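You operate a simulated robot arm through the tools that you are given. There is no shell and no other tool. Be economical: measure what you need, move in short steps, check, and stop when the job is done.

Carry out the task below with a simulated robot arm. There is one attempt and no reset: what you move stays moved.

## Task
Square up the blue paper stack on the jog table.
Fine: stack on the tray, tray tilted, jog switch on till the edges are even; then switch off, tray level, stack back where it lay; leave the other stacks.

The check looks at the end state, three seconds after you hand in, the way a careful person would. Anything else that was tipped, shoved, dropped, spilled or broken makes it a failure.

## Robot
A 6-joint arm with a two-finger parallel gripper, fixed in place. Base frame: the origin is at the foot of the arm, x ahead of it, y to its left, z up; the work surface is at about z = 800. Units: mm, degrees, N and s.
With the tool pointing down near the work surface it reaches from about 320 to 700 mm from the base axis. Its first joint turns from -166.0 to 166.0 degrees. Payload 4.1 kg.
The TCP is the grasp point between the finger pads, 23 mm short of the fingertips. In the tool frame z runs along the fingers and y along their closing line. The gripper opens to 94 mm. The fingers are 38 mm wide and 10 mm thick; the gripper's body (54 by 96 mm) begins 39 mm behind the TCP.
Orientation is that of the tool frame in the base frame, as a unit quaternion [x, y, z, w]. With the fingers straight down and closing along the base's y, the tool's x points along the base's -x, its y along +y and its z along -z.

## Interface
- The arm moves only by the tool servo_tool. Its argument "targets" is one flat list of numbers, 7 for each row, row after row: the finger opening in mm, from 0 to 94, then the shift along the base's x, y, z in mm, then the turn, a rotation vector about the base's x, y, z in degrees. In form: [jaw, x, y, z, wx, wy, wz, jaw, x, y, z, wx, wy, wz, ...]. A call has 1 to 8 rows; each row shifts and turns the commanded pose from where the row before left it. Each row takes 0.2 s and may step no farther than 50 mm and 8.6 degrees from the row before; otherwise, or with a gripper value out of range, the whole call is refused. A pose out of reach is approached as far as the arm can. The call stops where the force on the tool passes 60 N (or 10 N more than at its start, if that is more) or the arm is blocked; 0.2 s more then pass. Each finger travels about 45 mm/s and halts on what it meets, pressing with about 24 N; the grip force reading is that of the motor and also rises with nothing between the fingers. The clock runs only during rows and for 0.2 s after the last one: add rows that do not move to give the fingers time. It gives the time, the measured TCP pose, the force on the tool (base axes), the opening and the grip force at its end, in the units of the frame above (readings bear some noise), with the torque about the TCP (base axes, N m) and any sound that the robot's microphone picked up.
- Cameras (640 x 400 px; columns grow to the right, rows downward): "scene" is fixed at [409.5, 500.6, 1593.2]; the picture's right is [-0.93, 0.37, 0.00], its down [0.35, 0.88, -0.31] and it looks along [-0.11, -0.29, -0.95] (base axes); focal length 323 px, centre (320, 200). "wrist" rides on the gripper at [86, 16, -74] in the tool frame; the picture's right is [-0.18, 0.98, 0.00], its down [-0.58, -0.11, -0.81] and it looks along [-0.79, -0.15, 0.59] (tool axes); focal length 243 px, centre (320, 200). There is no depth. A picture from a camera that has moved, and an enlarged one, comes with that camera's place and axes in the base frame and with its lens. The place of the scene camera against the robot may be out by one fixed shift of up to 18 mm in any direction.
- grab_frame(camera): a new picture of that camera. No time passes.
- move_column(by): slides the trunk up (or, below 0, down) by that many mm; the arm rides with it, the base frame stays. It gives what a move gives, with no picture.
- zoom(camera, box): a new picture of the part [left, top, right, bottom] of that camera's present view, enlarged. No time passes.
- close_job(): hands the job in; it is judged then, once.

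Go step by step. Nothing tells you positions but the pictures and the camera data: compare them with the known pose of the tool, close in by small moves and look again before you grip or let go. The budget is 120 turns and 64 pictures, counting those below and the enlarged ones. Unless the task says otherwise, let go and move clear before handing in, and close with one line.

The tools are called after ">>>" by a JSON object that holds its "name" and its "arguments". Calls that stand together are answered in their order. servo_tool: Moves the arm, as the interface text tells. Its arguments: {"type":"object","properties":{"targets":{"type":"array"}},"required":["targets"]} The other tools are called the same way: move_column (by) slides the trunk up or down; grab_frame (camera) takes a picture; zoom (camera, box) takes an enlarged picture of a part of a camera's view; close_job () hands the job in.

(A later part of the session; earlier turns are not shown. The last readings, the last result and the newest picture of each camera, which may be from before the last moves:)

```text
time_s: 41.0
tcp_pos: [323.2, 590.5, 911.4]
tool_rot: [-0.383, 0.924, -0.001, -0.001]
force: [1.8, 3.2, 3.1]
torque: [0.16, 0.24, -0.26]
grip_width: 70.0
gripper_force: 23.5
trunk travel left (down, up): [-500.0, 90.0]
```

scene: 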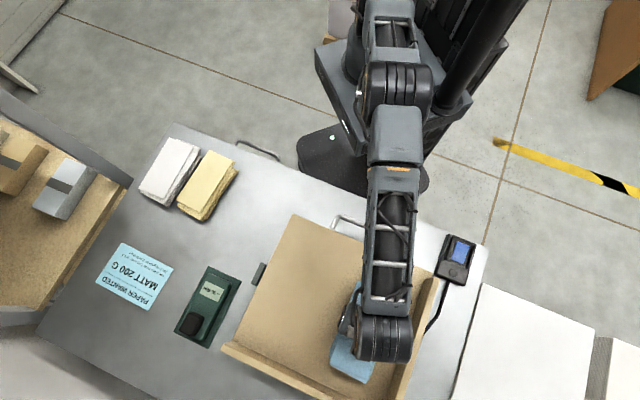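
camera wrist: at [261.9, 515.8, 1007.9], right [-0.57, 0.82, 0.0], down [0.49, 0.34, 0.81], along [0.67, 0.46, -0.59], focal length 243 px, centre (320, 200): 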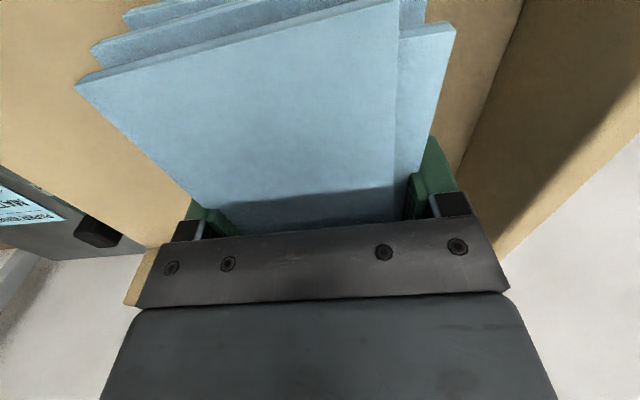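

Load is nearly zero. I open the jaws and lift straight off.

>>> {"name": "servo_tool", "arguments": {"targets": [78, 0, 0, 0, 0, 0, 0, 86, 0, 0, 0, 0, 0, 0, 92, 0, 0, 0, 0, 0, 0, 92, 0, 0, 0, 0, 0, 0, 92, 0, 0, 10, 0, 0, 0, 92, 0, 0, 20, 0, 0, 0, 92, 0, 0, 40, 0, 0, 0, 92, -20, -20, 40, 0, 0, 0]}}

>>> {"name": "servo_tool", "arguments": {"targets": [92, -30, -30, 0, 0, 0, 0, 92, -30, -30, 0, 0, 0, 0, 92, -30, -30, 0, 0, 0, 0, 92, 0, 0, 0, 0, 0, 0]}}

>>> {"name": "grab_frame", "arguments": {"camera": "wrist"}}

>>> {"name": "zoom", "arguments": {"camera": "scene", "box": [220, 200, 500, 400]}}

```text
time_s: 42.8
tcp_pos: [308.5, 584.5, 1028.2]
tool_rot: [-0.383, 0.924, -0.001, -0.001]
force: [0.5, 0.4, 0.5]
torque: [0.03, 0.01, -0.03]
grip_width: 91.9
gripper_force: 0.1
out of reach, approached as far as the arm can: row 8
trunk travel left (down, up): [-500.0, 90.0]
```

```text
time_s: 43.8
tcp_pos: [294.9, 588.8, 1034.6]
tool_rot: [-0.383, 0.924, 0.0, 0.0]
force: [-0.2, 0.6, 0.0]
torque: [0.0, 0.01, -0.03]
grip_width: 91.9
gripper_force: 0.1
out of reach, approached as far as the arm can: row 1, 2, 3
trunk travel left (down, up): [-500.0, 90.0]
```

```text
26 pictures are left
camera wrist: at [223.2, 539.7, 1107.6], right [-0.57, 0.82, 0.0], down [0.49, 0.34, 0.81], along [0.67, 0.45, -0.59], focal length 243 px, centre (320, 200)
```

wrist: 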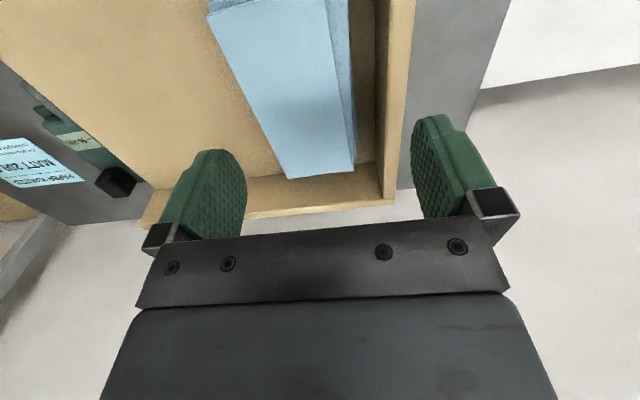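

```text
2.00 times, centred on (360, 300) of scene
camera zoom: at [409.5, 500.6, 1593.2], right [-0.93, 0.37, 0.0], down [0.35, 0.88, -0.31], along [-0.11, -0.29, -0.95], focal length 647 px, centre (240, 0)
```

zoom: 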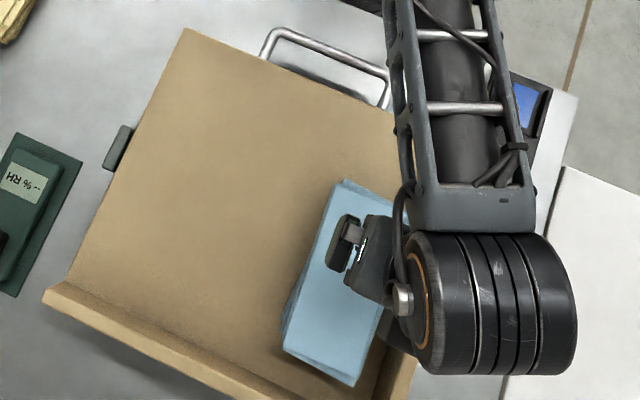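

The stack is on the tray, but the arm has run into a reach limit. I step down a little to free it.

>>> {"name": "servo_tool", "arguments": {"targets": [92, 0, 0, -30, 0, 0, 0, 92, 0, 0, 0, 0, 0, 0]}}

```text
time_s: 44.4
tcp_pos: [298.7, 594.4, 1004.4]
tool_rot: [-0.383, 0.924, -0.001, -0.001]
force: [0.3, -0.3, 0.2]
torque: [-0.03, 0.03, 0.04]
grip_width: 92.0
gripper_force: 0.0
out of reach, approached as far as the arm can: row 1
trunk travel left (down, up): [-500.0, 90.0]
```

>>> {"name": "servo_tool", "arguments": {"targets": [92, -10, -20, -20, 0, 0, 0, 92, 0, 0, 0, 0, 0, 0]}}

```text
time_s: 45.0
tcp_pos: [297.4, 596.5, 994.3]
tool_rot: [-0.383, 0.924, -0.001, 0.0]
force: [-1.5, 0.5, -0.5]
torque: [0.02, 0.0, 0.01]
grip_width: 91.9
gripper_force: 0.0
out of reach, approached as far as the arm can: row 1
trunk travel left (down, up): [-500.0, 90.0]
```

The arm seems straightened out. A small pitch of the tool should bend it again.

>>> {"name": "servo_tool", "arguments": {"targets": [92, 0, 0, 0, 7, -3.5, 0, 92, -5, -10, 0, 0, 0, 0, 92, 0, 0, 0, 0, 0, 0]}}

```text
time_s: 45.8
tcp_pos: [305.2, 619.4, 999.5]
tool_rot: [-0.382, 0.922, 0.044, 0.051]
force: [0.8, 0.6, -0.1]
torque: [-0.01, 0.05, 0.03]
grip_width: 91.9
gripper_force: 0.1
out of reach, approached as far as the arm can: row 1, 2
trunk travel left (down, up): [-500.0, 90.0]
```

>>> {"name": "servo_tool", "arguments": {"targets": [92, -20, -42, 0, 0, 0, 0, 92, -20, -42, 0, 0, 0, 0, 92, -20, -42, 0, 0, 0, 0, 92, -20, -42, 0, 0, 0, 0]}}

```text
time_s: 46.8
tcp_pos: [305.9, 619.6, 998.4]
tool_rot: [-0.382, 0.922, 0.043, 0.052]
force: [0.8, -0.2, -0.7]
torque: [0.0, 0.0, 0.0]
grip_width: 91.9
gripper_force: 0.1
out of reach, approached as far as the arm can: row 1, 2, 3, 4
trunk travel left (down, up): [-500.0, 90.0]
```

>>> {"name": "grab_frame", "arguments": {"camera": "scene"}}

```text
24 pictures are left
```

scene: 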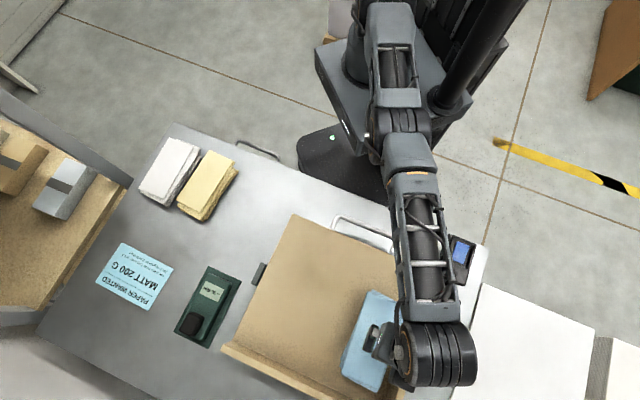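

>>> {"name": "servo_tool", "arguments": {"targets": [92, 0, 0, -25, 0, 0, 0, 92, 0, 0, 0, 0, 0, 0]}}

```text
time_s: 47.4
tcp_pos: [306.0, 621.2, 975.0]
tool_rot: [-0.382, 0.922, 0.044, 0.051]
force: [0.7, 0.2, -0.7]
torque: [-0.03, 0.01, -0.02]
grip_width: 92.2
gripper_force: 0.0
out of reach, approached as far as the arm can: row 1
trunk travel left (down, up): [-500.0, 90.0]
```

>>> {"name": "servo_tool", "arguments": {"targets": [92, 0, 0, 30, 0, 0, 0, 92, 0, 0, 30, 0, 0, 0, 92, -10, -20, 0, 0, 0, 0, 92, 0, 0, 0, 0, 0, 0]}}

```text
time_s: 48.4
tcp_pos: [301.8, 612.6, 1036.1]
tool_rot: [-0.382, 0.922, 0.045, 0.051]
force: [-0.5, 0.5, -0.1]
torque: [-0.01, 0.0, -0.03]
grip_width: 91.8
gripper_force: 0.1
out of reach, approached as far as the arm can: row 1, 2, 3
trunk travel left (down, up): [-500.0, 90.0]
```

>>> {"name": "move_column", "arguments": {"by": 30}}

>>> {"name": "servo_tool", "arguments": {"targets": [92, -13, -26, -40, 0, 0, 0, 92, -13, -26, -40, 0, 0, 0, 92, 0, 0, 0, 0, 0, 0]}}

```text
time_s: 49.1
tcp_pos: [302.1, 613.0, 1065.4]
tool_rot: [-0.383, 0.921, 0.044, 0.052]
force: [-0.2, 0.7, 0.3]
torque: [0.04, 0.03, 0.04]
grip_width: 92.2
gripper_force: 0.0
trunk travel left (down, up): [-530.0, 60.0]
```

```text
time_s: 50.0
tcp_pos: [300.6, 623.4, 1016.8]
tool_rot: [-0.382, 0.922, 0.043, 0.05]
force: [-0.1, -0.4, 0.5]
torque: [0.0, 0.0, 0.04]
grip_width: 92.1
gripper_force: 0.0
out of reach, approached as far as the arm can: row 1, 2
trunk travel left (down, up): [-530.0, 60.0]
```

The arm is still caught. I return the trunk and go back to the last pose that was certainly reachable, upright above the stack.

>>> {"name": "servo_tool", "arguments": {"targets": [92, 0, 0, 0, -7, 3.5, 0, 92, 0, 0, 0, 0, 0, 0]}}

>>> {"name": "move_column", "arguments": {"by": -30}}

```text
time_s: 50.5
tcp_pos: [292.5, 601.6, 1011.3]
tool_rot: [-0.383, 0.924, -0.002, 0.0]
force: [-0.4, -0.1, -0.3]
torque: [0.02, 0.03, 0.03]
grip_width: 92.1
gripper_force: 0.0
out of reach, approached as far as the arm can: row 1
trunk travel left (down, up): [-530.0, 60.0]
```

```text
time_s: 51.3
tcp_pos: [291.6, 603.2, 981.8]
tool_rot: [-0.382, 0.924, -0.001, 0.0]
force: [-0.6, -0.5, 0.2]
torque: [0.01, -0.02, -0.02]
grip_width: 91.8
gripper_force: 0.0
trunk travel left (down, up): [-500.0, 90.0]
```

>>> {"name": "servo_tool", "arguments": {"targets": [92, 31, -11, 0, 0, 0, 0, 92, 0, 0, 0, 0, 0, 0]}}

```text
time_s: 51.9
tcp_pos: [323.4, 591.2, 982.3]
tool_rot: [-0.384, 0.923, 0.0, 0.0]
force: [0.1, -0.6, 1.2]
torque: [-0.01, 0.01, -0.03]
grip_width: 92.1
gripper_force: 0.1
trunk travel left (down, up): [-500.0, 90.0]
```

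That pose is reachable again. Now a small inward move at this height.

>>> {"name": "servo_tool", "arguments": {"targets": [92, -5, -9, -5, 0, 0, 0, 92, 0, 0, 0, 0, 0, 0]}}

```text
time_s: 52.5
tcp_pos: [321.3, 588.3, 979.2]
tool_rot: [-0.383, 0.924, -0.001, -0.001]
force: [0.2, 0.2, -0.5]
torque: [0.02, 0.01, 0.01]
grip_width: 92.1
gripper_force: 0.0
out of reach, approached as far as the arm can: row 1
trunk travel left (down, up): [-500.0, 90.0]
```

Inward is blocked here but sideways is free, so I swing back along the way I came, at this height.

>>> {"name": "servo_tool", "arguments": {"targets": [92, 40, -20, 5, 0, 0, 0, 92, 40, -24, 0, 0, 0, 0, 92, 0, 0, 0, 0, 0, 0]}}

>>> {"name": "servo_tool", "arguments": {"targets": [92, -10, -20, 0, 0, 0, 0, 92, 0, 0, 0, 0, 0, 0]}}

```text
time_s: 53.3
tcp_pos: [402.9, 545.7, 984.2]
tool_rot: [-0.384, 0.924, 0.0, -0.001]
force: [0.0, 0.2, 0.0]
torque: [0.01, 0.0, 0.02]
grip_width: 92.0
gripper_force: 0.0
trunk travel left (down, up): [-500.0, 90.0]
```

```text
time_s: 53.9
tcp_pos: [403.2, 545.2, 984.2]
tool_rot: [-0.383, 0.924, -0.001, 0.001]
force: [0.4, -0.8, -0.4]
torque: [0.04, 0.01, 0.03]
grip_width: 92.1
gripper_force: 0.1
out of reach, approached as far as the arm can: row 1
trunk travel left (down, up): [-500.0, 90.0]
```

>>> {"name": "servo_tool", "arguments": {"targets": [92, 38, -31, 0, 0, 0, 0, 92, 0, 0, -25, 0, 0, 0, 92, 0, 0, -20, 0, 0, 0, 92, 0, 0, 0, 0, 0, 0]}}

>>> {"name": "servo_tool", "arguments": {"targets": [92, -15, -17, 0, 0, 0, 0, 92, 0, 0, 0, 0, 0, 0]}}

```text
time_s: 54.9
tcp_pos: [445.4, 521.5, 938.8]
tool_rot: [-0.384, 0.923, -0.001, 0.0]
force: [-0.2, 0.9, 0.1]
torque: [-0.04, 0.02, -0.01]
grip_width: 92.2
gripper_force: 0.1
out of reach, approached as far as the arm can: row 1, 2
trunk travel left (down, up): [-500.0, 90.0]
```

```text
time_s: 55.5
tcp_pos: [444.9, 521.9, 940.7]
tool_rot: [-0.383, 0.924, -0.001, -0.001]
force: [-0.3, 0.1, -0.2]
torque: [0.0, 0.01, -0.01]
grip_width: 92.0
gripper_force: 0.0
out of reach, approached as far as the arm can: row 1
trunk travel left (down, up): [-500.0, 90.0]
```

The elbow seems to have straightened through its limit. I raise the trunk for room, then push outward and down to bend the elbow back the normal way.

>>> {"name": "move_column", "arguments": {"by": 90}}

>>> {"name": "servo_tool", "arguments": {"targets": [92, 8, 9, -35, 0, 0, 0, 92, 8, 9, -35, 0, 0, 0, 92, 0, 0, 0, 0, 0, 0]}}

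>>> {"name": "servo_tool", "arguments": {"targets": [92, -15, -17, 0, 0, 0, 0, 92, 0, 0, 0, 0, 0, 0]}}

```text
time_s: 56.8
tcp_pos: [445.9, 522.4, 1029.7]
tool_rot: [-0.383, 0.924, -0.002, 0.0]
force: [0.3, -0.1, -0.7]
torque: [-0.01, 0.02, 0.01]
grip_width: 91.8
gripper_force: 0.0
trunk travel left (down, up): [-590.0, 0.0]
```

```text
time_s: 57.5
tcp_pos: [447.6, 520.2, 961.9]
tool_rot: [-0.383, 0.924, -0.001, 0.0]
force: [0.1, 0.0, -0.3]
torque: [0.03, -0.04, 0.0]
grip_width: 91.7
gripper_force: 0.1
out of reach, approached as far as the arm can: row 1, 2
trunk travel left (down, up): [-590.0, 0.0]
```

```text
time_s: 58.1
tcp_pos: [448.7, 519.9, 960.2]
tool_rot: [-0.383, 0.924, -0.002, -0.002]
force: [-0.5, -0.3, 0.4]
torque: [0.0, -0.02, 0.0]
grip_width: 91.7
gripper_force: 0.0
out of reach, approached as far as the arm can: row 1
trunk travel left (down, up): [-590.0, 0.0]
```

>>> {"name": "servo_tool", "arguments": {"targets": [92, 0, 0, 0, -6, 5, 0, 92, 0, 0, 0, -6, 5, 0, 92, 0, 0, 0, 0, 0, 0]}}

>>> {"name": "servo_tool", "arguments": {"targets": [92, -15, -17, 0, 0, 0, 0, 92, 0, 0, 0, 0, 0, 0]}}

```text
time_s: 59.0
tcp_pos: [427.3, 495.4, 962.0]
tool_rot: [-0.381, 0.919, -0.048, -0.091]
force: [-0.2, -0.6, 1.4]
torque: [0.0, -0.01, 0.03]
grip_width: 92.1
gripper_force: 0.0
out of reach, approached as far as the arm can: row 1, 2
trunk travel left (down, up): [-590.0, 0.0]
```

```text
time_s: 59.5
tcp_pos: [413.3, 477.5, 960.9]
tool_rot: [-0.381, 0.919, -0.047, -0.092]
force: [-0.2, 0.0, -0.3]
torque: [0.02, -0.01, 0.0]
grip_width: 92.0
gripper_force: 0.1
trunk travel left (down, up): [-590.0, 0.0]
```

That freed it. I move further in, then set the tool upright again.

>>> {"name": "servo_tool", "arguments": {"targets": [92, -25, -28, 10, 0, 0, 0, 92, -25, -28, 10, 0, 0, 0, 92, 0, 0, 0, 6, -5, 0, 92, 0, 0, 0, 6, -5, 0, 92, 0, 0, 0, 0, 0, 0]}}

```text
time_s: 60.8
tcp_pos: [362.2, 421.5, 982.1]
tool_rot: [-0.382, 0.923, 0.015, 0.03]
force: [0.0, -0.5, -0.4]
torque: [0.01, 0.0, -0.01]
grip_width: 92.0
gripper_force: 0.1
trunk travel left (down, up): [-590.0, 0.0]
```

Free again. I straighten the residual tilt, turn back to the handle's orientation and hover above the handle.

>>> {"name": "servo_tool", "arguments": {"targets": [80, 0, 0, 10, -2.95, 2.46, 0, 70, -15, -4, 0, 0, 0, 8, 60, -15, -4, 0, 0, 0, 8, 50, -15, -4, 0, 0, 0, 8, 40, -15, -4, 0, 0, 0, 8, 40, -15, -4, 0, 0, 0, 8, 40, -15, -4, 0, 0, 0, 8, 40, -15, -4, 0, 0, 0, 8]}}

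>>> {"name": "servo_tool", "arguments": {"targets": [40, -10, -1, -10, 0, 0, 8, 40, -10, -1, -10, 0, 0, 8, 40, 0, 0, 0, 0, 0, 8, 40, 0, 0, 0, 0, 0, 8, 40, 0, 0, 0, 0, 0, 2, 40, 0, 0, 0, 0, 0, 0]}}

>>> {"name": "grab_frame", "arguments": {"camera": "scene"}}

>>> {"name": "grab_frame", "arguments": {"camera": "wrist"}}

```text
time_s: 62.5
tcp_pos: [256.5, 393.5, 992.3]
tool_rot: [0.773, -0.635, 0.001, -0.001]
force: [0.8, 0.3, 0.0]
torque: [0.0, -0.03, 0.03]
grip_width: 40.0
gripper_force: 0.1
trunk travel left (down, up): [-590.0, 0.0]
```

```text
time_s: 64.0
tcp_pos: [236.7, 390.2, 971.8]
tool_rot: [0.924, -0.382, 0.001, 0.001]
force: [0.6, 0.2, -0.7]
torque: [0.02, 0.0, 0.02]
grip_width: 39.8
gripper_force: 0.2
trunk travel left (down, up): [-590.0, 0.0]
```

```text
23 pictures are left
```

scene: 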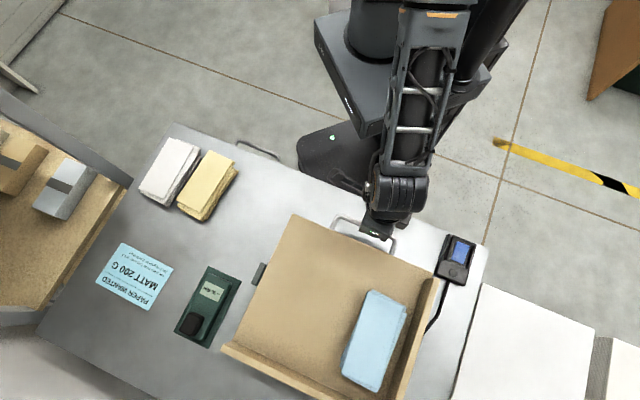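

```text
22 pictures are left
camera wrist: at [285.8, 318.6, 1045.1], right [-0.82, -0.57, 0.0], down [-0.34, 0.49, 0.81], along [-0.46, 0.66, -0.59], focal length 243 px, centre (320, 200)
```

wrist: 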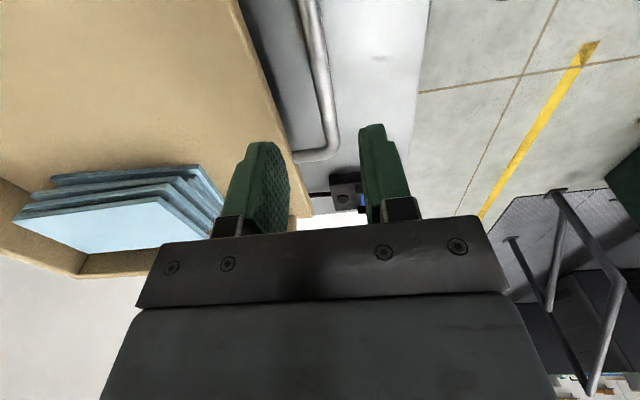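

The stack lies in the tray beside the right fence, and the bar is where it was. I lower and grip the bar, then tilt along the known arc to 15°.

>>> {"name": "servo_tool", "arguments": {"targets": [40, 0, 0, -40, 0, 0, 0, 40, 0, 0, -36, 0, 0, 0, 40, 0, 0, -12, 0, 0, 0, 20, 0, 0, 0, 0, 0, 0, 5, 0, 0, 0, 0, 0, 0, 5, 0, 0, 0, 0, 0, 0, 5, 0, 0, 0, 0, 0, 0]}}

>>> {"name": "servo_tool", "arguments": {"targets": [5, 0.7, 0.7, 8.9, -2.12, 2.12, 0, 5, 1.1, 1.1, 8.8, -2.12, 2.12, 0, 5, 1.3, 1.3, 8.7, -2.12, 2.12, 0, 5, 1.7, 1.7, 8.6, -2.12, 2.12, 0, 5, 2.3, 2.3, 9, -2.12, 2.12, 0, 5, 0, 0, 0, 0, 0, 0]}}

>>> {"name": "zoom", "arguments": {"camera": "scene", "box": [220, 200, 500, 400]}}

```text
time_s: 65.5
tcp_pos: [237.1, 389.0, 884.1]
tool_rot: [0.924, -0.381, 0.001, 0.0]
force: [-3.2, -5.7, 0.5]
torque: [-0.08, -0.01, 1.59]
grip_width: 11.9
gripper_force: 44.8
trunk travel left (down, up): [-590.0, 0.0]
```

```text
time_s: 67.0
tcp_pos: [241.9, 395.7, 925.6]
tool_rot: [0.916, -0.379, -0.05, 0.124]
force: [-13.2, -20.7, -21.5]
torque: [0.7, 0.66, 1.54]
grip_width: 11.9
gripper_force: 44.7
trunk travel left (down, up): [-590.0, 0.0]
```

```text
2.00 times, centred on (360, 300) of scene
camera zoom: at [409.5, 500.6, 1593.2], right [-0.93, 0.37, 0.0], down [0.35, 0.88, -0.31], along [-0.11, -0.29, -0.95], focal length 647 px, centre (240, 0)
```

zoom: 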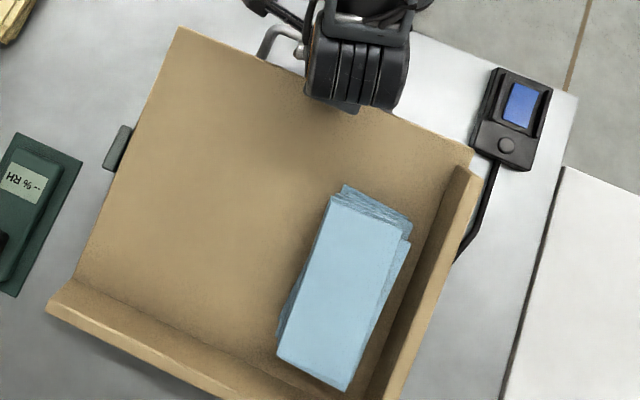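

Tilted about 15°, at what feels like its end stop. I open and withdraw along the fingers, then check that it holds.

>>> {"name": "servo_tool", "arguments": {"targets": [5, -0.7, -0.7, -2, 0, 0, 0, 20, 0, 0, 0, 0, 0, 0, 36, 0, 0, 0, 0, 0, 0, 36, 0, 0, 0, 0, 0, 0, 36, 5, 5, 26, 0, 0, 0, 36, 7, 7, 38, 0, 0, 0, 36, 0, 0, 40, 0, 0, 0]}}

>>> {"name": "zoom", "arguments": {"camera": "scene", "box": [220, 200, 500, 400]}}

```text
time_s: 68.5
tcp_pos: [255.1, 410.1, 1030.0]
tool_rot: [0.916, -0.38, -0.05, 0.12]
force: [0.0, -0.7, 0.3]
torque: [-0.03, -0.02, 0.0]
grip_width: 35.9
gripper_force: 0.0
trunk travel left (down, up): [-590.0, 0.0]
```

```text
2.00 times, centred on (360, 300) of scene
camera zoom: at [409.5, 500.6, 1593.2], right [-0.93, 0.37, 0.0], down [0.35, 0.88, -0.31], along [-0.11, -0.29, -0.95], focal length 647 px, centre (240, 0)
```

zoom: 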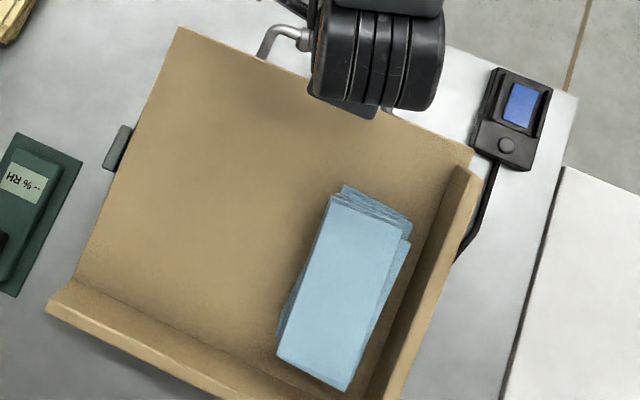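

The tray holds its tilt. Next the switch: I set the tool upright, close the fingers and move over toward the switch box to look at it closely.

>>> {"name": "servo_tool", "arguments": {"targets": [20, -25, 15, 0, 5.2, -5.2, 0, 0, -30, 15, 0, 5.2, -5.2, 0, 0, -30, 15, -10, 0, 0, 0, 0, -30, 15, -10, 0, 0, 0, 0, -25, 10, -10, 0, 0, 0, 0, 0, 0, 0, 0, 0, 0]}}

>>> {"name": "grab_frame", "arguments": {"camera": "wrist"}}

```text
time_s: 70.0
tcp_pos: [116.2, 479.9, 999.2]
tool_rot: [0.924, -0.383, 0.001, 0.002]
force: [0.2, 0.0, 0.6]
torque: [-0.03, -0.01, 0.03]
grip_width: 0.0
gripper_force: 24.3
trunk travel left (down, up): [-590.0, 0.0]
```

```text
19 pictures are left
camera wrist: at [165.5, 407.9, 1073.4], right [-0.83, -0.56, 0.0], down [-0.33, 0.49, 0.81], along [-0.46, 0.66, -0.59], focal length 243 px, centre (320, 200)
```

wrist: 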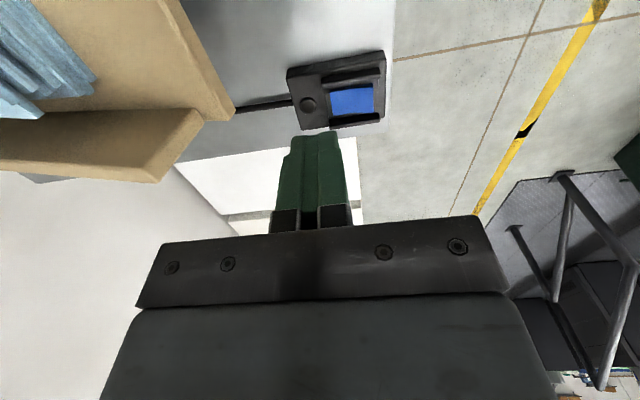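

>>> {"name": "zoom", "arguments": {"camera": "wrist", "box": [270, 35, 410, 140]}}

```text
3.81 times, centred on (340, 88) of wrist
camera zoom: at [165.5, 407.9, 1073.4], right [-0.83, -0.56, 0.0], down [-0.33, 0.49, 0.81], along [-0.46, 0.66, -0.59], focal length 924 px, centre (244, 629)
```

zoom: 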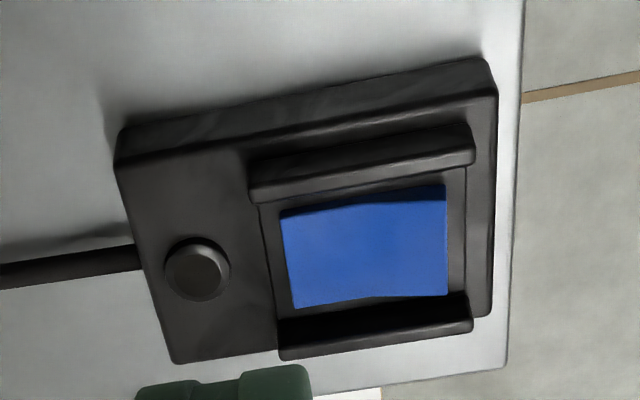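

The rocker's robot-side end stands raised and its lamp-side end is down, so it's off. The slot between the guards is about 32 mm, narrower than the fingers' 38 mm width, so I need the fingers' thin direction across it. I turn back 90° and look from the robot side.

>>> {"name": "servo_tool", "arguments": {"targets": [0, -11, 2, 0, 0, 0, -8, 0, -11, 2, 0, 0, 0, -8, 0, -11, 2, 0, 0, 0, -8, 0, -11, 2, 0, 0, 0, -8, 0, -11, 2, 0, 0, 0, -8, 0, -11, 2, 0, 0, 0, -8, 0, -10, 1, 0, 0, 0, -8, 0, -10, 1, 0, 0, 0, -8]}}

>>> {"name": "servo_tool", "arguments": {"targets": [0, 0, 0, 0, 0, 0, -8, 0, 0, 0, -15, 0, 0, -8, 0, 0, 0, -15, 0, 0, -8, 0, 0, 0, -15, 0, 0, -2, 0, 0, 0, 0, 0, 0, 0]}}

>>> {"name": "grab_frame", "arguments": {"camera": "wrist"}}

```text
time_s: 71.8
tcp_pos: [29.1, 493.3, 999.4]
tool_rot: [-0.58, 0.815, 0.001, -0.002]
force: [0.3, -0.2, 1.3]
torque: [0.05, 0.05, -0.01]
grip_width: 0.0
gripper_force: 23.6
trunk travel left (down, up): [-590.0, 0.0]
```

```text
time_s: 73.0
tcp_pos: [29.5, 494.2, 954.3]
tool_rot: [-0.383, 0.924, 0.001, -0.001]
force: [-0.4, -0.3, 0.6]
torque: [-0.02, -0.02, -0.02]
grip_width: 0.1
gripper_force: 23.9
trunk travel left (down, up): [-590.0, 0.0]
```

```text
17 pictures are left
camera wrist: at [-43.7, 444.2, 1028.2], right [-0.56, 0.83, 0.0], down [0.49, 0.33, 0.81], along [0.66, 0.46, -0.59], focal length 243 px, centre (320, 200)
```

wrist: 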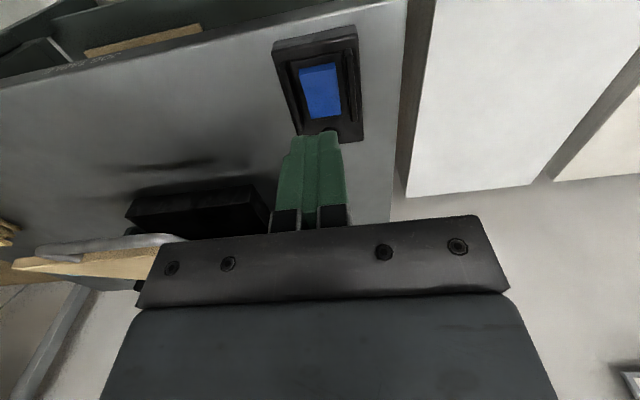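

>>> {"name": "zoom", "arguments": {"camera": "wrist", "box": [260, 15, 380, 150]}}

```text
2.96 times, centred on (320, 82) of wrist
camera zoom: at [-43.7, 444.2, 1028.2], right [-0.56, 0.83, 0.0], down [0.49, 0.33, 0.81], along [0.66, 0.46, -0.59], focal length 719 px, centre (320, 548)
```

zoom: 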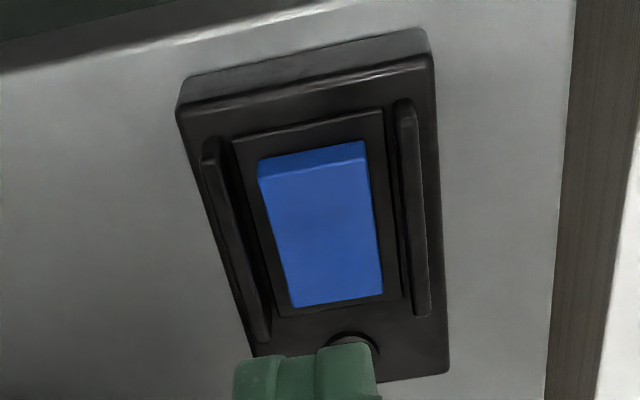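

Confirmed: the robot-side end is raised. The rocker centre is about e1 = 325.5, e2 = 397, z = 825. The rounded closed fingertips will press at its raised end, near (39, 500). I move above it and come down.

>>> {"name": "servo_tool", "arguments": {"targets": [0, 9.7, 5.4, -20, 0, 0, 0, 0, 0, 0, -40, 0, 0, 0, 0, 0, 0, -24, 0, 0, 0, 0, 0, 0, 0, 0, 0, 0]}}

>>> {"name": "grab_frame", "arguments": {"camera": "wrist"}}

```text
time_s: 74.0
tcp_pos: [38.9, 498.0, 869.5]
tool_rot: [-0.382, 0.924, 0.001, 0.0]
force: [0.2, -0.1, 0.4]
torque: [0.0, 0.03, -0.01]
grip_width: 0.1
gripper_force: 23.8
trunk travel left (down, up): [-590.0, 0.0]
```

```text
15 pictures are left
camera wrist: at [-33.8, 448.8, 944.2], right [-0.57, 0.82, 0.0], down [0.49, 0.33, 0.81], along [0.66, 0.46, -0.59], focal length 243 px, centre (320, 200)
```

wrist: 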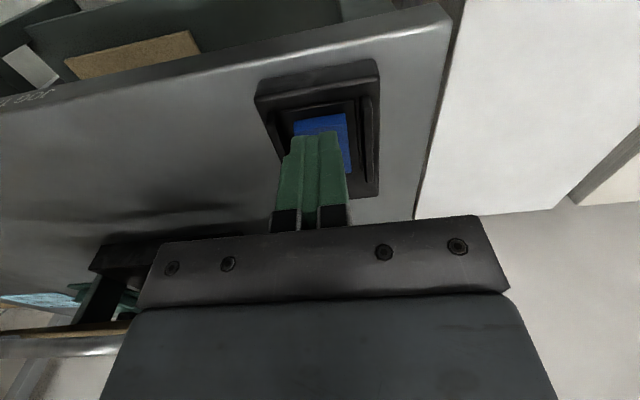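

The tips are centred across the rocker but land very near its end; I shift 5 mm inward and press down in small steps.

>>> {"name": "servo_tool", "arguments": {"targets": [0, 3.5, 3.5, 0, 0, 0, 0, 0, 0, 0, -6, 0, 0, 0, 0, 0, 0, -6, 0, 0, 0, 0, 0, 0, -3, 0, 0, 0]}}

>>> {"name": "servo_tool", "arguments": {"targets": [0, 0, 0, -3, 0, 0, 0, 0, 0, 0, -2, 0, 0, 0]}}

```text
time_s: 75.0
tcp_pos: [42.9, 502.0, 855.0]
tool_rot: [-0.382, 0.924, 0.002, 0.0]
force: [-1.4, -0.1, 0.5]
torque: [-0.05, 0.03, -0.02]
grip_width: 0.0
gripper_force: 24.6
trunk travel left (down, up): [-590.0, 0.0]
```

```text
time_s: 75.5
tcp_pos: [42.4, 502.3, 855.6]
tool_rot: [-0.383, 0.924, 0.005, 0.001]
force: [0.4, -8.4, 41.2]
torque: [0.08, -0.51, -0.05]
grip_width: 0.0
gripper_force: 23.8
trunk travel left (down, up): [-590.0, 0.0]
```

Firm contact at tip height 832 without a click. I check what I'm touching.

>>> {"name": "zoom", "arguments": {"camera": "wrist", "box": [220, 40, 420, 240]}}

```text
2.00 times, centred on (320, 140) of wrist
camera zoom: at [-30.5, 451.7, 928.5], right [-0.57, 0.82, 0.01], down [0.49, 0.33, 0.81], along [0.66, 0.46, -0.59], focal length 485 px, centre (320, 320)
```

zoom: 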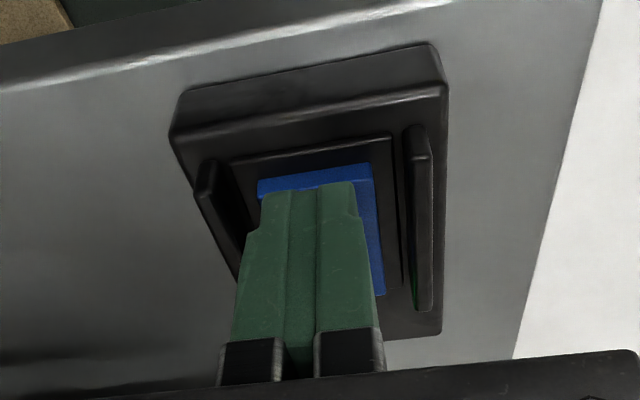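

The tips are on the rocker but close to its pivot, so it needs more lever. I lift slightly, shift 5 mm toward the raised end and press again.

>>> {"name": "servo_tool", "arguments": {"targets": [0, 0, 0, 8, 0, 0, 0, 0, -3.9, -3.9, 0, 0, 0, 0, 0, 0, 0, -5, 0, 0, 0, 0, 0, 0, -3, 0, 0, 0, 0, 0, 0, -2, 0, 0, 0]}}

>>> {"name": "servo_tool", "arguments": {"targets": [0, 0, 0, -1.5, 0, 0, 0, 0, 0, 0, -1.5, 0, 0, 0]}}

```text
time_s: 76.8
tcp_pos: [38.3, 497.0, 854.4]
tool_rot: [-0.382, 0.924, 0.006, 0.001]
force: [1.3, -19.4, 34.0]
torque: [-0.17, -0.53, -0.33]
grip_width: 0.0
gripper_force: 24.3
trunk travel left (down, up): [-590.0, 0.0]
stopped in row 5: the force on the tool passed its limit at 61 N (the readings are from after the stop); the commanded pose is now the measured one
```

```text
time_s: 77.3
tcp_pos: [39.7, 499.6, 855.3]
tool_rot: [-0.382, 0.924, 0.007, 0.001]
force: [2.4, -15.5, 32.7]
torque: [-0.12, -0.52, -0.22]
grip_width: 0.1
gripper_force: 24.5
trunk travel left (down, up): [-590.0, 0.0]
stopped in row 2: the force on the tool passed its limit at 63 N (the readings are from after the stop); the commanded pose is now the measured one
```

The torque shows contact about 16 mm outward of the tool axis, at the rocker's middle, not at its raised end. I tilt the tool 15° so that the robot-side finger corner leads, then press the raised end.

>>> {"name": "servo_tool", "arguments": {"targets": [0, 0, 0, 20, 0, 0, 0, 0, 2.2, 2.2, 0, 5.3, -5.3, 0, 0, 2.3, 2.3, 0, 5.3, -5.3, 0, 0, 0, 0, -8, 0, 0, 0, 0, 0, 0, 0, 0, 0, 0]}}

>>> {"name": "zoom", "arguments": {"camera": "wrist", "box": [220, 40, 420, 240]}}

```text
time_s: 78.5
tcp_pos: [42.6, 506.1, 865.2]
tool_rot: [-0.38, 0.915, 0.055, 0.121]
force: [0.3, -0.5, -0.2]
torque: [-0.01, 0.01, 0.02]
grip_width: 0.2
gripper_force: 23.8
trunk travel left (down, up): [-590.0, 0.0]
```

```text
2.00 times, centred on (320, 140) of wrist
camera zoom: at [-40.8, 444.7, 912.3], right [-0.57, 0.82, 0.06], down [0.33, 0.16, 0.93], along [0.75, 0.55, -0.36], focal length 485 px, centre (320, 320)
```

zoom: 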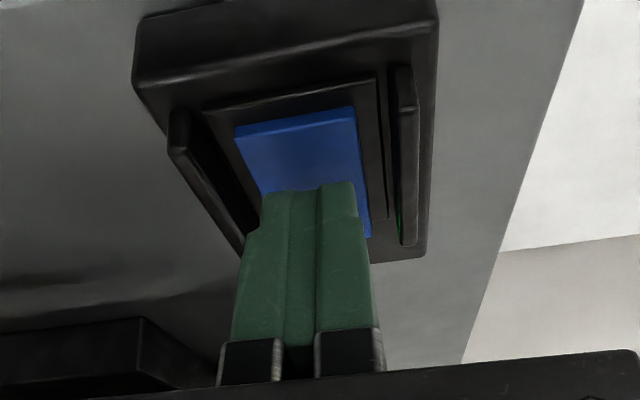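

There's a green glint near the lamp; the rocker may already have flipped. I check with the fixed camera.

>>> {"name": "zoom", "arguments": {"camera": "scene", "box": [300, 220, 500, 400]}}

```text
2.22 times, centred on (400, 310) of scene
camera zoom: at [409.5, 500.6, 1593.2], right [-0.93, 0.37, 0.0], down [0.35, 0.88, -0.31], along [-0.11, -0.29, -0.95], focal length 718 px, centre (142, -44)
```

zoom: 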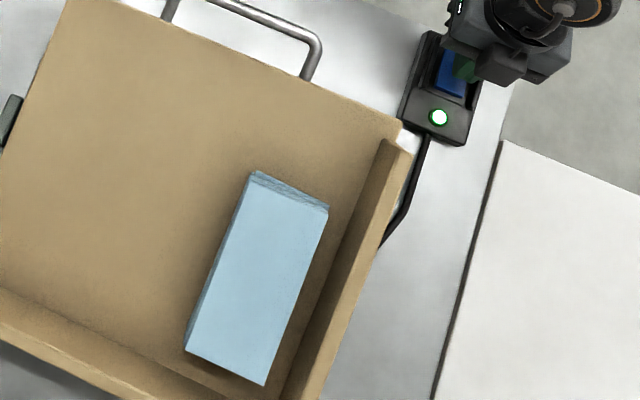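

The lamp is green, so the jog is running, and the stack is already almost even. I pull up, straighten the tool over the other rocker end, and wait a bit before checking again.

>>> {"name": "servo_tool", "arguments": {"targets": [0, 0, 0, 20, 0, 0, 0, 0, 7.8, 6.3, 5, -5.3, 5.3, 0, 0, 7.9, 6.3, 0, -5.3, 5.3, 0, 0, 0, 0, 0, 0, 0, 0, 0, 0, 0, 0, 0, 0, 0, 0, 0, 0, 0, 0, 0, 0, 0, 0, 0, 0, 0, 0, 0, 0, 0, 0, 0, 0, 0, 0]}}

>>> {"name": "zoom", "arguments": {"camera": "scene", "box": [330, 260, 450, 400]}}

```text
time_s: 80.3
tcp_pos: [58.9, 519.5, 889.3]
tool_rot: [-0.383, 0.924, 0.005, 0.001]
force: [0.4, 0.1, 0.0]
torque: [0.03, -0.01, 0.0]
grip_width: 0.2
gripper_force: 24.2
trunk travel left (down, up): [-590.0, 0.0]
```

```text
2.86 times, centred on (390, 330) of scene
camera zoom: at [409.5, 500.6, 1593.2], right [-0.93, 0.37, 0.0], down [0.35, 0.88, -0.31], along [-0.11, -0.29, -0.95], focal length 924 px, centre (120, -171)
```

zoom: 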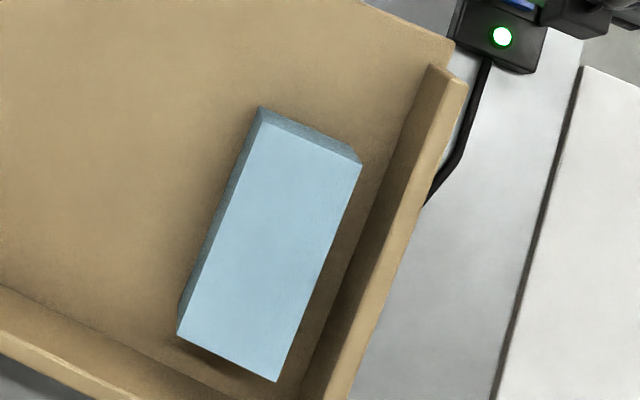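

The edges are even now. I press the other end of the rocker to switch off.

>>> {"name": "servo_tool", "arguments": {"targets": [0, 0, 0, -20, 0, 0, 0, 0, 0, 0, -10, 0, 0, 0, 0, 0, 0, -4, 0, 0, 0, 0, 0, 0, -3, 0, 0, 0, 0, 0, 0, -2, 0, 0, 0]}}

>>> {"name": "zoom", "arguments": {"camera": "wrist", "box": [220, 40, 420, 240]}}

```text
time_s: 81.5
tcp_pos: [61.1, 519.3, 855.9]
tool_rot: [-0.382, 0.924, 0.01, 0.002]
force: [3.1, -4.9, 49.0]
torque: [-0.67, 0.17, 0.2]
grip_width: 0.0
gripper_force: 24.4
trunk travel left (down, up): [-590.0, 0.0]
```

```text
2.00 times, centred on (320, 140) of wrist
camera zoom: at [-13.5, 468.4, 928.2], right [-0.56, 0.83, 0.02], down [0.49, 0.32, 0.81], along [0.66, 0.47, -0.58], focal length 485 px, centre (320, 320)
```

zoom: 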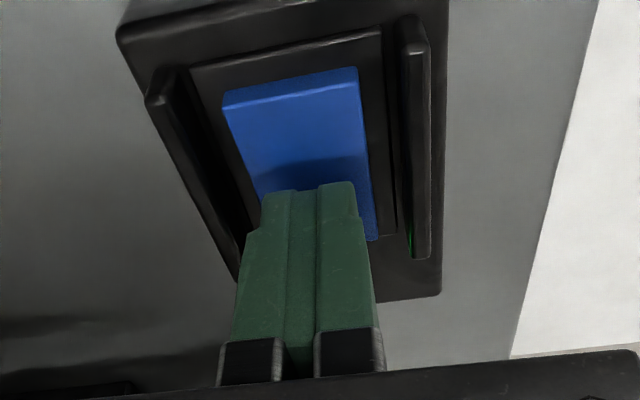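

>>> {"name": "zoom", "arguments": {"camera": "scene", "box": [330, 220, 500, 400]}}

```text
2.22 times, centred on (415, 310) of scene
camera zoom: at [409.5, 500.6, 1593.2], right [-0.93, 0.37, 0.0], down [0.35, 0.88, -0.31], along [-0.11, -0.29, -0.95], focal length 718 px, centre (109, -44)
```

zoom: 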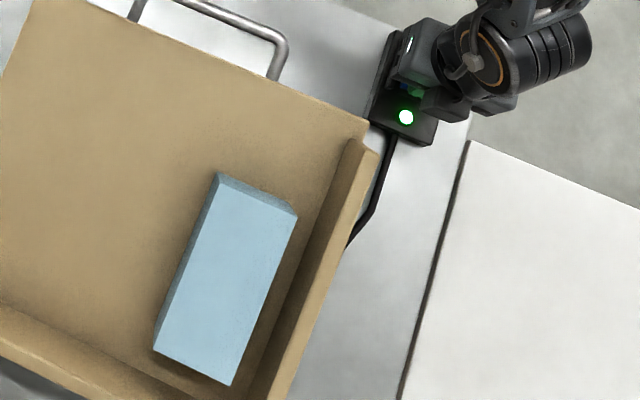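

Still on: again the contact was at the rocker's middle. I lift, tilt 15° the other way so the outer corner leads, and press further from the pivot.

>>> {"name": "servo_tool", "arguments": {"targets": [0, 0, 0, 20, 0, 0, 0, 0, -1.2, -1.2, 0, -5.3, 5.3, 0, 0, -1.2, -1.2, 0, -5.3, 5.3, 0, 0, 0, 0, -6, 0, 0, 0, 0, 0, 0, -5, 0, 0, 0, 0, 0, 0, -3, 0, 0, 0, 0, 0, 0, -3, 0, 0, 0]}}

>>> {"name": "servo_tool", "arguments": {"targets": [0, 0, 0, -2, 0, 0, 0, 0, 0, 0, -2, 0, 0, 0]}}

```text
time_s: 83.1
tcp_pos: [57.1, 516.0, 856.8]
tool_rot: [-0.378, 0.917, -0.042, -0.119]
force: [2.6, -5.4, 28.8]
torque: [0.06, -0.37, -0.07]
grip_width: 0.2
gripper_force: 23.6
trunk travel left (down, up): [-590.0, 0.0]
```

```text
time_s: 83.8
tcp_pos: [57.7, 519.8, 857.3]
tool_rot: [-0.379, 0.917, -0.038, -0.117]
force: [2.0, -5.6, 25.7]
torque: [0.03, -0.33, -0.07]
grip_width: 0.0
gripper_force: 23.8
trunk travel left (down, up): [-590.0, 0.0]
stopped in row 2: the force on the tool passed its limit at 62 N (the readings are from after the stop); the commanded pose is now the measured one
```

>>> {"name": "zoom", "arguments": {"camera": "scene", "box": [330, 220, 500, 400]}}

```text
2.22 times, centred on (415, 310) of scene
camera zoom: at [409.5, 500.6, 1593.2], right [-0.93, 0.37, 0.0], down [0.35, 0.88, -0.31], along [-0.11, -0.29, -0.95], focal length 718 px, centre (109, -44)
```

zoom: 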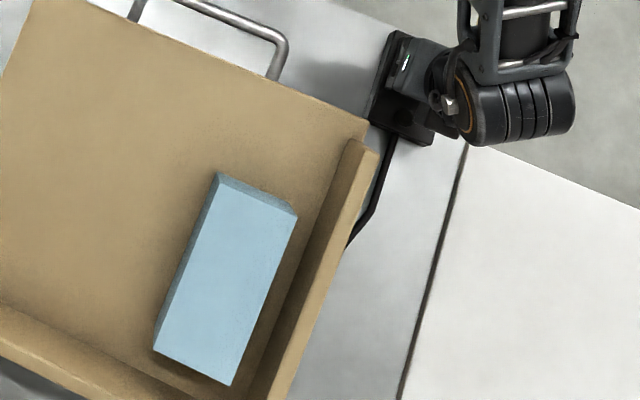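

The lamp is out; the switch is off. I rise, straighten the tool, and turn toward the handle.

>>> {"name": "servo_tool", "arguments": {"targets": [0, 0, 0, 25, 0, 0, 0, 0, 0, 0, 40, 5, -5, 0, 0, 0, 0, 40, 5, -5, 0, 0, 12, -8, 30, 0, 0, 8, 0, 24, -16, 0, 0, 0, 8, 0, 24, -16, 0, 0, 0, 8, 0, 24, -16, 0, 0, 0, 8, 0, 24, -16, 0, 0, 0, 8]}}

>>> {"name": "servo_tool", "arguments": {"targets": [0, 24, -16, 0, 0, 0, 8, 10, 24, -16, 0, 0, 0, 8, 20, 16, -16, 0, 0, 0, 8, 30, 4, -10, 0, 0, 0, 8, 36, 0, 0, 0, 0, 0, 8, 36, 0, 0, 0, 0, 0, 8, 36, 0, 0, 0, 0, 0, 2, 36, 0, 0, 0, 0, 0, 0]}}

```text
time_s: 85.7
tcp_pos: [164.5, 447.1, 987.5]
tool_rot: [-0.677, 0.736, 0.005, -0.006]
force: [0.0, -0.3, -0.4]
torque: [0.0, 0.01, -0.01]
grip_width: 0.0
gripper_force: 23.5
trunk travel left (down, up): [-590.0, 0.0]
```

```text
time_s: 87.5
tcp_pos: [232.7, 389.5, 988.7]
tool_rot: [0.924, -0.382, 0.0, 0.009]
force: [-0.1, -1.0, 0.2]
torque: [-0.02, -0.05, 0.02]
grip_width: 36.2
gripper_force: 0.0
trunk travel left (down, up): [-590.0, 0.0]
```

I tilt the tool to match the tilted tray, come down along the fingers on the bar and close.

>>> {"name": "servo_tool", "arguments": {"targets": [36, 11, 9, 1, -4.95, 4.95, 0, 36, 10, 9, 0, -4.95, 4.95, 0, 36, 0, 0, 0, 0, 0, 0]}}

>>> {"name": "grab_frame", "arguments": {"camera": "wrist"}}

```text
time_s: 88.2
tcp_pos: [253.8, 407.9, 988.9]
tool_rot: [0.916, -0.379, -0.049, 0.121]
force: [0.4, -0.5, 0.1]
torque: [0.0, 0.05, 0.01]
grip_width: 36.1
gripper_force: 0.0
trunk travel left (down, up): [-590.0, 0.0]
```

```text
7 pictures are left
camera wrist: at [316.8, 349.5, 1065.2], right [-0.8, -0.54, 0.25], down [-0.19, 0.63, 0.75], along [-0.57, 0.55, -0.61], focal length 243 px, centre (320, 200)
```

wrist: 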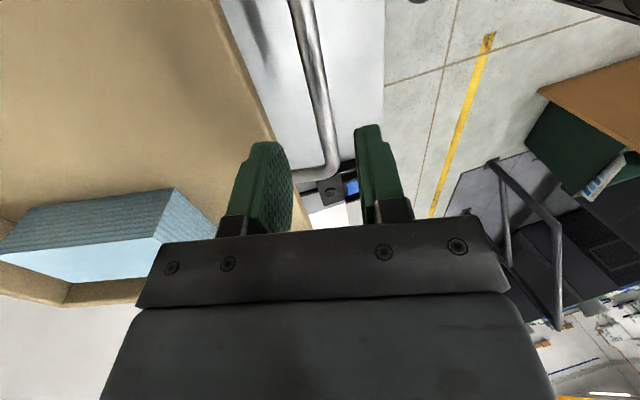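

The stack is neat and the bar lies between the fingers' path. Down, grip, and lower the tray level along the arc.

>>> {"name": "servo_tool", "arguments": {"targets": [36, -6, -6, -33, 0, 0, 0, 36, -5, -5, -30, 0, 0, 0, 20, 0, 0, 0, 0, 0, 0, 5, 0, 0, 0, 0, 0, 0, 5, 0, 0, 0, 0, 0, 0, 5, 0, 0, 0, 0, 0, 0]}}

```text
time_s: 89.7
tcp_pos: [242.4, 395.8, 927.6]
tool_rot: [0.917, -0.378, -0.047, 0.121]
force: [-6.9, -7.6, 0.5]
torque: [0.55, 0.62, 1.51]
grip_width: 12.0
gripper_force: 44.8
trunk travel left (down, up): [-590.0, 0.0]
```

>>> {"name": "servo_tool", "arguments": {"targets": [5, -1.9, -1.9, -8.6, 2.11, -2.11, 0, 5, -1.5, -1.5, -8.6, 2.11, -2.11, 0, 5, -1.2, -1.2, -8.7, 2.11, -2.11, 0, 5, -1, -1, -8.8, 2.11, -2.11, 0, 5, -0.7, -0.7, -8.9, 2.11, -2.11, 0, 5, 0, 0, 0, 0, 0, 0]}}

```text
time_s: 91.0
tcp_pos: [237.2, 389.8, 881.2]
tool_rot: [0.924, -0.382, 0.003, 0.0]
force: [-4.3, -4.1, 3.4]
torque: [-0.19, -0.38, 1.75]
grip_width: 12.0
gripper_force: 45.2
trunk travel left (down, up): [-590.0, 0.0]
```

Level by dead reckoning, though my re-grip may have been a few mm off along the bar. I release, hover at the same pose as my earlier picture, and compare.

>>> {"name": "servo_tool", "arguments": {"targets": [30, 0, 0, 0, 0, 0, 0, 40, 0, 0, 0, 0, 0, 0, 40, 0, 0, 0, 0, 0, 0, 40, 0, 0, 40, 0, 0, 0, 40, -0.6, 0.4, 49, 0, 0, 0, 40, 0, 0, 0, 0, 0, 0]}}

>>> {"name": "grab_frame", "arguments": {"camera": "wrist"}}

```text
time_s: 92.5
tcp_pos: [234.3, 390.5, 970.7]
tool_rot: [0.924, -0.383, 0.002, 0.001]
force: [-0.4, 0.5, 0.0]
torque: [-0.02, -0.01, 0.01]
grip_width: 40.2
gripper_force: 0.0
trunk travel left (down, up): [-590.0, 0.0]
```

```text
6 pictures are left
camera wrist: at [284.8, 318.3, 1045.7], right [-0.82, -0.57, 0.0], down [-0.34, 0.49, 0.8], along [-0.45, 0.66, -0.59], focal length 243 px, centre (320, 200)
```

wrist: 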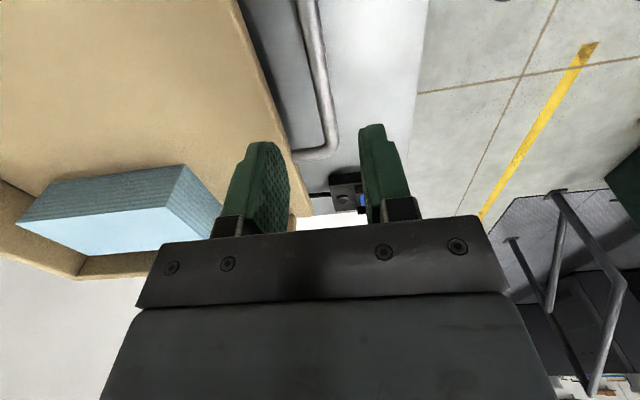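

The picture matches the earlier level one closely. Now I fetch the stack: its centre is about e1 = 198, e2 = 670, and I'll grip it about 27 mm short of centre to stay in reach. First I hover near it to check.

>>> {"name": "servo_tool", "arguments": {"targets": [50, 2, 10, 10, 0, 0, -8, 60, 6, 18, 10, 0, 0, -8, 70, 8, 20, 10, 0, 0, -8, 82, 8, 20, 0, 0, 0, -8, 82, 8, 20, 0, 0, 0, -8, 82, 8, 20, 0, 0, 0, -8, 82, 8, 20, 0, 0, 0, -8, 82, 8, 16, 0, 0, 0, -8]}}

>>> {"name": "servo_tool", "arguments": {"targets": [82, 4, 10, 0, 0, 0, -8, 82, 4, 8, 0, 0, 0, -8, 82, 2, 8, 0, 0, 0, -8, 82, 0, 0, 0, 0, 0, -3.5, 82, 0, 0, 0, 0, 0, 0]}}

>>> {"name": "grab_frame", "arguments": {"camera": "wrist"}}

```text
time_s: 94.2
tcp_pos: [292.6, 534.1, 1001.2]
tool_rot: [-0.58, 0.814, -0.001, -0.002]
force: [0.5, 0.6, 0.1]
torque: [0.03, -0.01, -0.02]
grip_width: 82.1
gripper_force: 0.1
trunk travel left (down, up): [-590.0, 0.0]
```

```text
time_s: 95.5
tcp_pos: [301.7, 561.0, 1001.3]
tool_rot: [-0.37, 0.929, -0.001, -0.002]
force: [-0.1, 0.7, -0.2]
torque: [0.01, -0.03, -0.01]
grip_width: 82.1
gripper_force: 0.1
trunk travel left (down, up): [-590.0, 0.0]
```

```text
5 pictures are left
camera wrist: at [227.7, 513.3, 1075.4], right [-0.54, 0.84, 0.0], down [0.5, 0.32, 0.8], along [0.68, 0.44, -0.59], focal length 243 px, centre (320, 200)
```

wrist: 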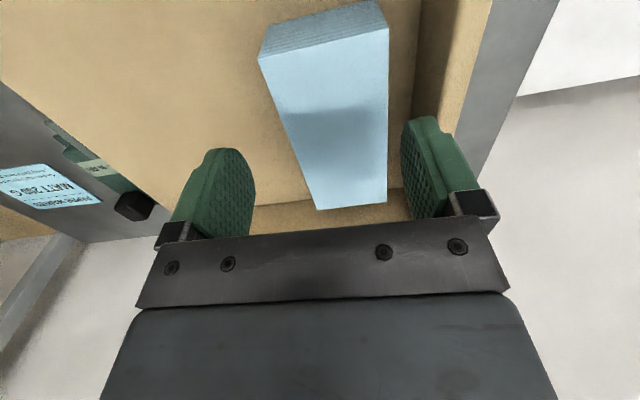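

The wrist view puts the stack centre near e1 = 190, e2 = 653, squared nicely. I align over it (gripping about 15 mm short of centre) and descend with the jaws at 82 mm.

>>> {"name": "servo_tool", "arguments": {"targets": [82, 7.2, 12, -10, 0, 0, 0.8, 82, 7.2, 11.8, -10, 0, 0, 0, 82, 0, 0, -15, 0, 0, 0, 82, 0, 0, 0, 0, 0, 0]}}

>>> {"name": "grab_frame", "arguments": {"camera": "wrist"}}

```text
time_s: 96.5
tcp_pos: [316.7, 583.3, 966.7]
tool_rot: [-0.377, 0.926, -0.001, -0.001]
force: [0.4, 0.3, 0.1]
torque: [0.04, 0.0, 0.0]
grip_width: 81.9
gripper_force: 0.2
trunk travel left (down, up): [-590.0, 0.0]
```

```text
4 pictures are left
camera wrist: at [242.9, 535.7, 1040.1], right [-0.55, 0.83, 0.0], down [0.49, 0.33, 0.8], along [0.67, 0.45, -0.59], focal length 243 px, centre (320, 200)
```

wrist: 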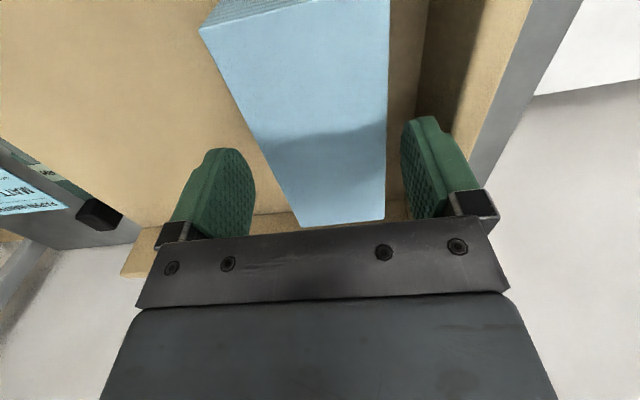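

Well centred. I go down beside the stack and close, then ease up by a few millimetres.

>>> {"name": "servo_tool", "arguments": {"targets": [82, 0, 0, -20, 0, 0, 0, 82, 0, 0, -20, 0, 0, 0, 82, 0, 0, -8, 0, 0, 0, 82, 0, 0, -5, 0, 0, 0, 82, 0, 0, 0, 0, 0, 0]}}

>>> {"name": "servo_tool", "arguments": {"targets": [70, 0, 0, 0, 0, 0, 0, 40, 0, 0, 0, 0, 0, 0, 0, 0, 0, 0, 0, 0, 0, 0, 0, 0, 0, 0, 0, 0, 0, 0, 0, 0, 0, 0, 0]}}

>>> {"name": "servo_tool", "arguments": {"targets": [0, 0, 0, 2, 0, 0, 0, 0, 0, 0, 2, 0, 0, 0, 0, 0, 0, 2, 0, 0, 0, 0, 0, 0, 3, 0, 0, 0, 0, 0, 0, 3, 0, 0, 0]}}

```text
time_s: 97.7
tcp_pos: [317.3, 585.8, 912.4]
tool_rot: [-0.377, 0.926, -0.001, -0.003]
force: [0.4, -0.3, 0.0]
torque: [0.04, -0.02, 0.01]
grip_width: 81.9
gripper_force: 0.1
trunk travel left (down, up): [-590.0, 0.0]
```

```text
time_s: 98.8
tcp_pos: [316.5, 584.2, 912.2]
tool_rot: [-0.377, 0.926, 0.0, -0.002]
force: [0.3, -0.3, -0.2]
torque: [-0.17, 0.16, 0.09]
grip_width: 69.9
gripper_force: 24.2
trunk travel left (down, up): [-590.0, 0.0]
```

```text
time_s: 100.0
tcp_pos: [316.1, 585.2, 924.6]
tool_rot: [-0.377, 0.926, -0.002, -0.002]
force: [0.2, -0.7, -4.2]
torque: [-0.05, 0.05, -0.03]
grip_width: 69.7
gripper_force: 23.5
trunk travel left (down, up): [-590.0, 0.0]
```

The stack is held and lifts cleanly. I raise it clear and carry it back smoothly toward where it lay.

>>> {"name": "servo_tool", "arguments": {"targets": [0, 0, 0, 4, 0, 0, 0, 0, 0, 0, 6, 0, 0, 0, 0, 0, 0, 6, 0, 0, 0, 0, 0, 0, 4, 0, 0, 0]}}

>>> {"name": "servo_tool", "arguments": {"targets": [0, 3.5, -9.4, 0, 0, 0, 0, 0, 7, -18.7, 0, 0, 0, 0, 0, 10.5, -28.1, 0, 0, 0, 0, 0, 14, -37.4, 0, 0, 0, 0.6, 0, 14, -37.4, 0, 0, 0, 0.6, 0, 10.5, -28.1, 0, 0, 0, 0.5, 0, 7, -18.7, 0, 0, 0, 0.5, 0, 3.5, -9.4, 0, 0, 0, 0]}}

>>> {"name": "servo_tool", "arguments": {"targets": [0, 3.5, -9.2, 0, 0, 0, 0, 0, 7, -18, 0, 0, 0, 0, 0, 10.5, -27.5, 0, 0, 0, 0, 0, 14, -37, 0, 0, 0, 0, 0, 14, -37, 0, 0, 0, 0, 0, 10.5, -27.5, 0, 0, 0, 0, 0, 7, -18, 0, 0, 0, 0, 0, 3.1, -9.2, 0, 0, 0, 0]}}

```text
time_s: 101.0
tcp_pos: [315.4, 584.8, 944.5]
tool_rot: [-0.377, 0.926, -0.002, -0.001]
force: [-0.5, 0.4, -3.3]
torque: [-0.06, 0.03, 0.02]
grip_width: 69.9
gripper_force: 23.8
trunk travel left (down, up): [-590.0, 0.0]
```

```text
time_s: 102.8
tcp_pos: [387.0, 396.1, 945.1]
tool_rot: [-0.395, 0.919, -0.001, -0.002]
force: [-0.4, 0.5, -4.0]
torque: [-0.06, 0.06, 0.02]
grip_width: 69.7
gripper_force: 24.3
trunk travel left (down, up): [-590.0, 0.0]
```

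```text
time_s: 104.7
tcp_pos: [456.4, 213.5, 944.8]
tool_rot: [-0.395, 0.919, -0.001, -0.002]
force: [-0.4, 0.2, -4.3]
torque: [-0.01, 0.06, 0.0]
grip_width: 69.8
gripper_force: 23.5
trunk travel left (down, up): [-590.0, 0.0]
```

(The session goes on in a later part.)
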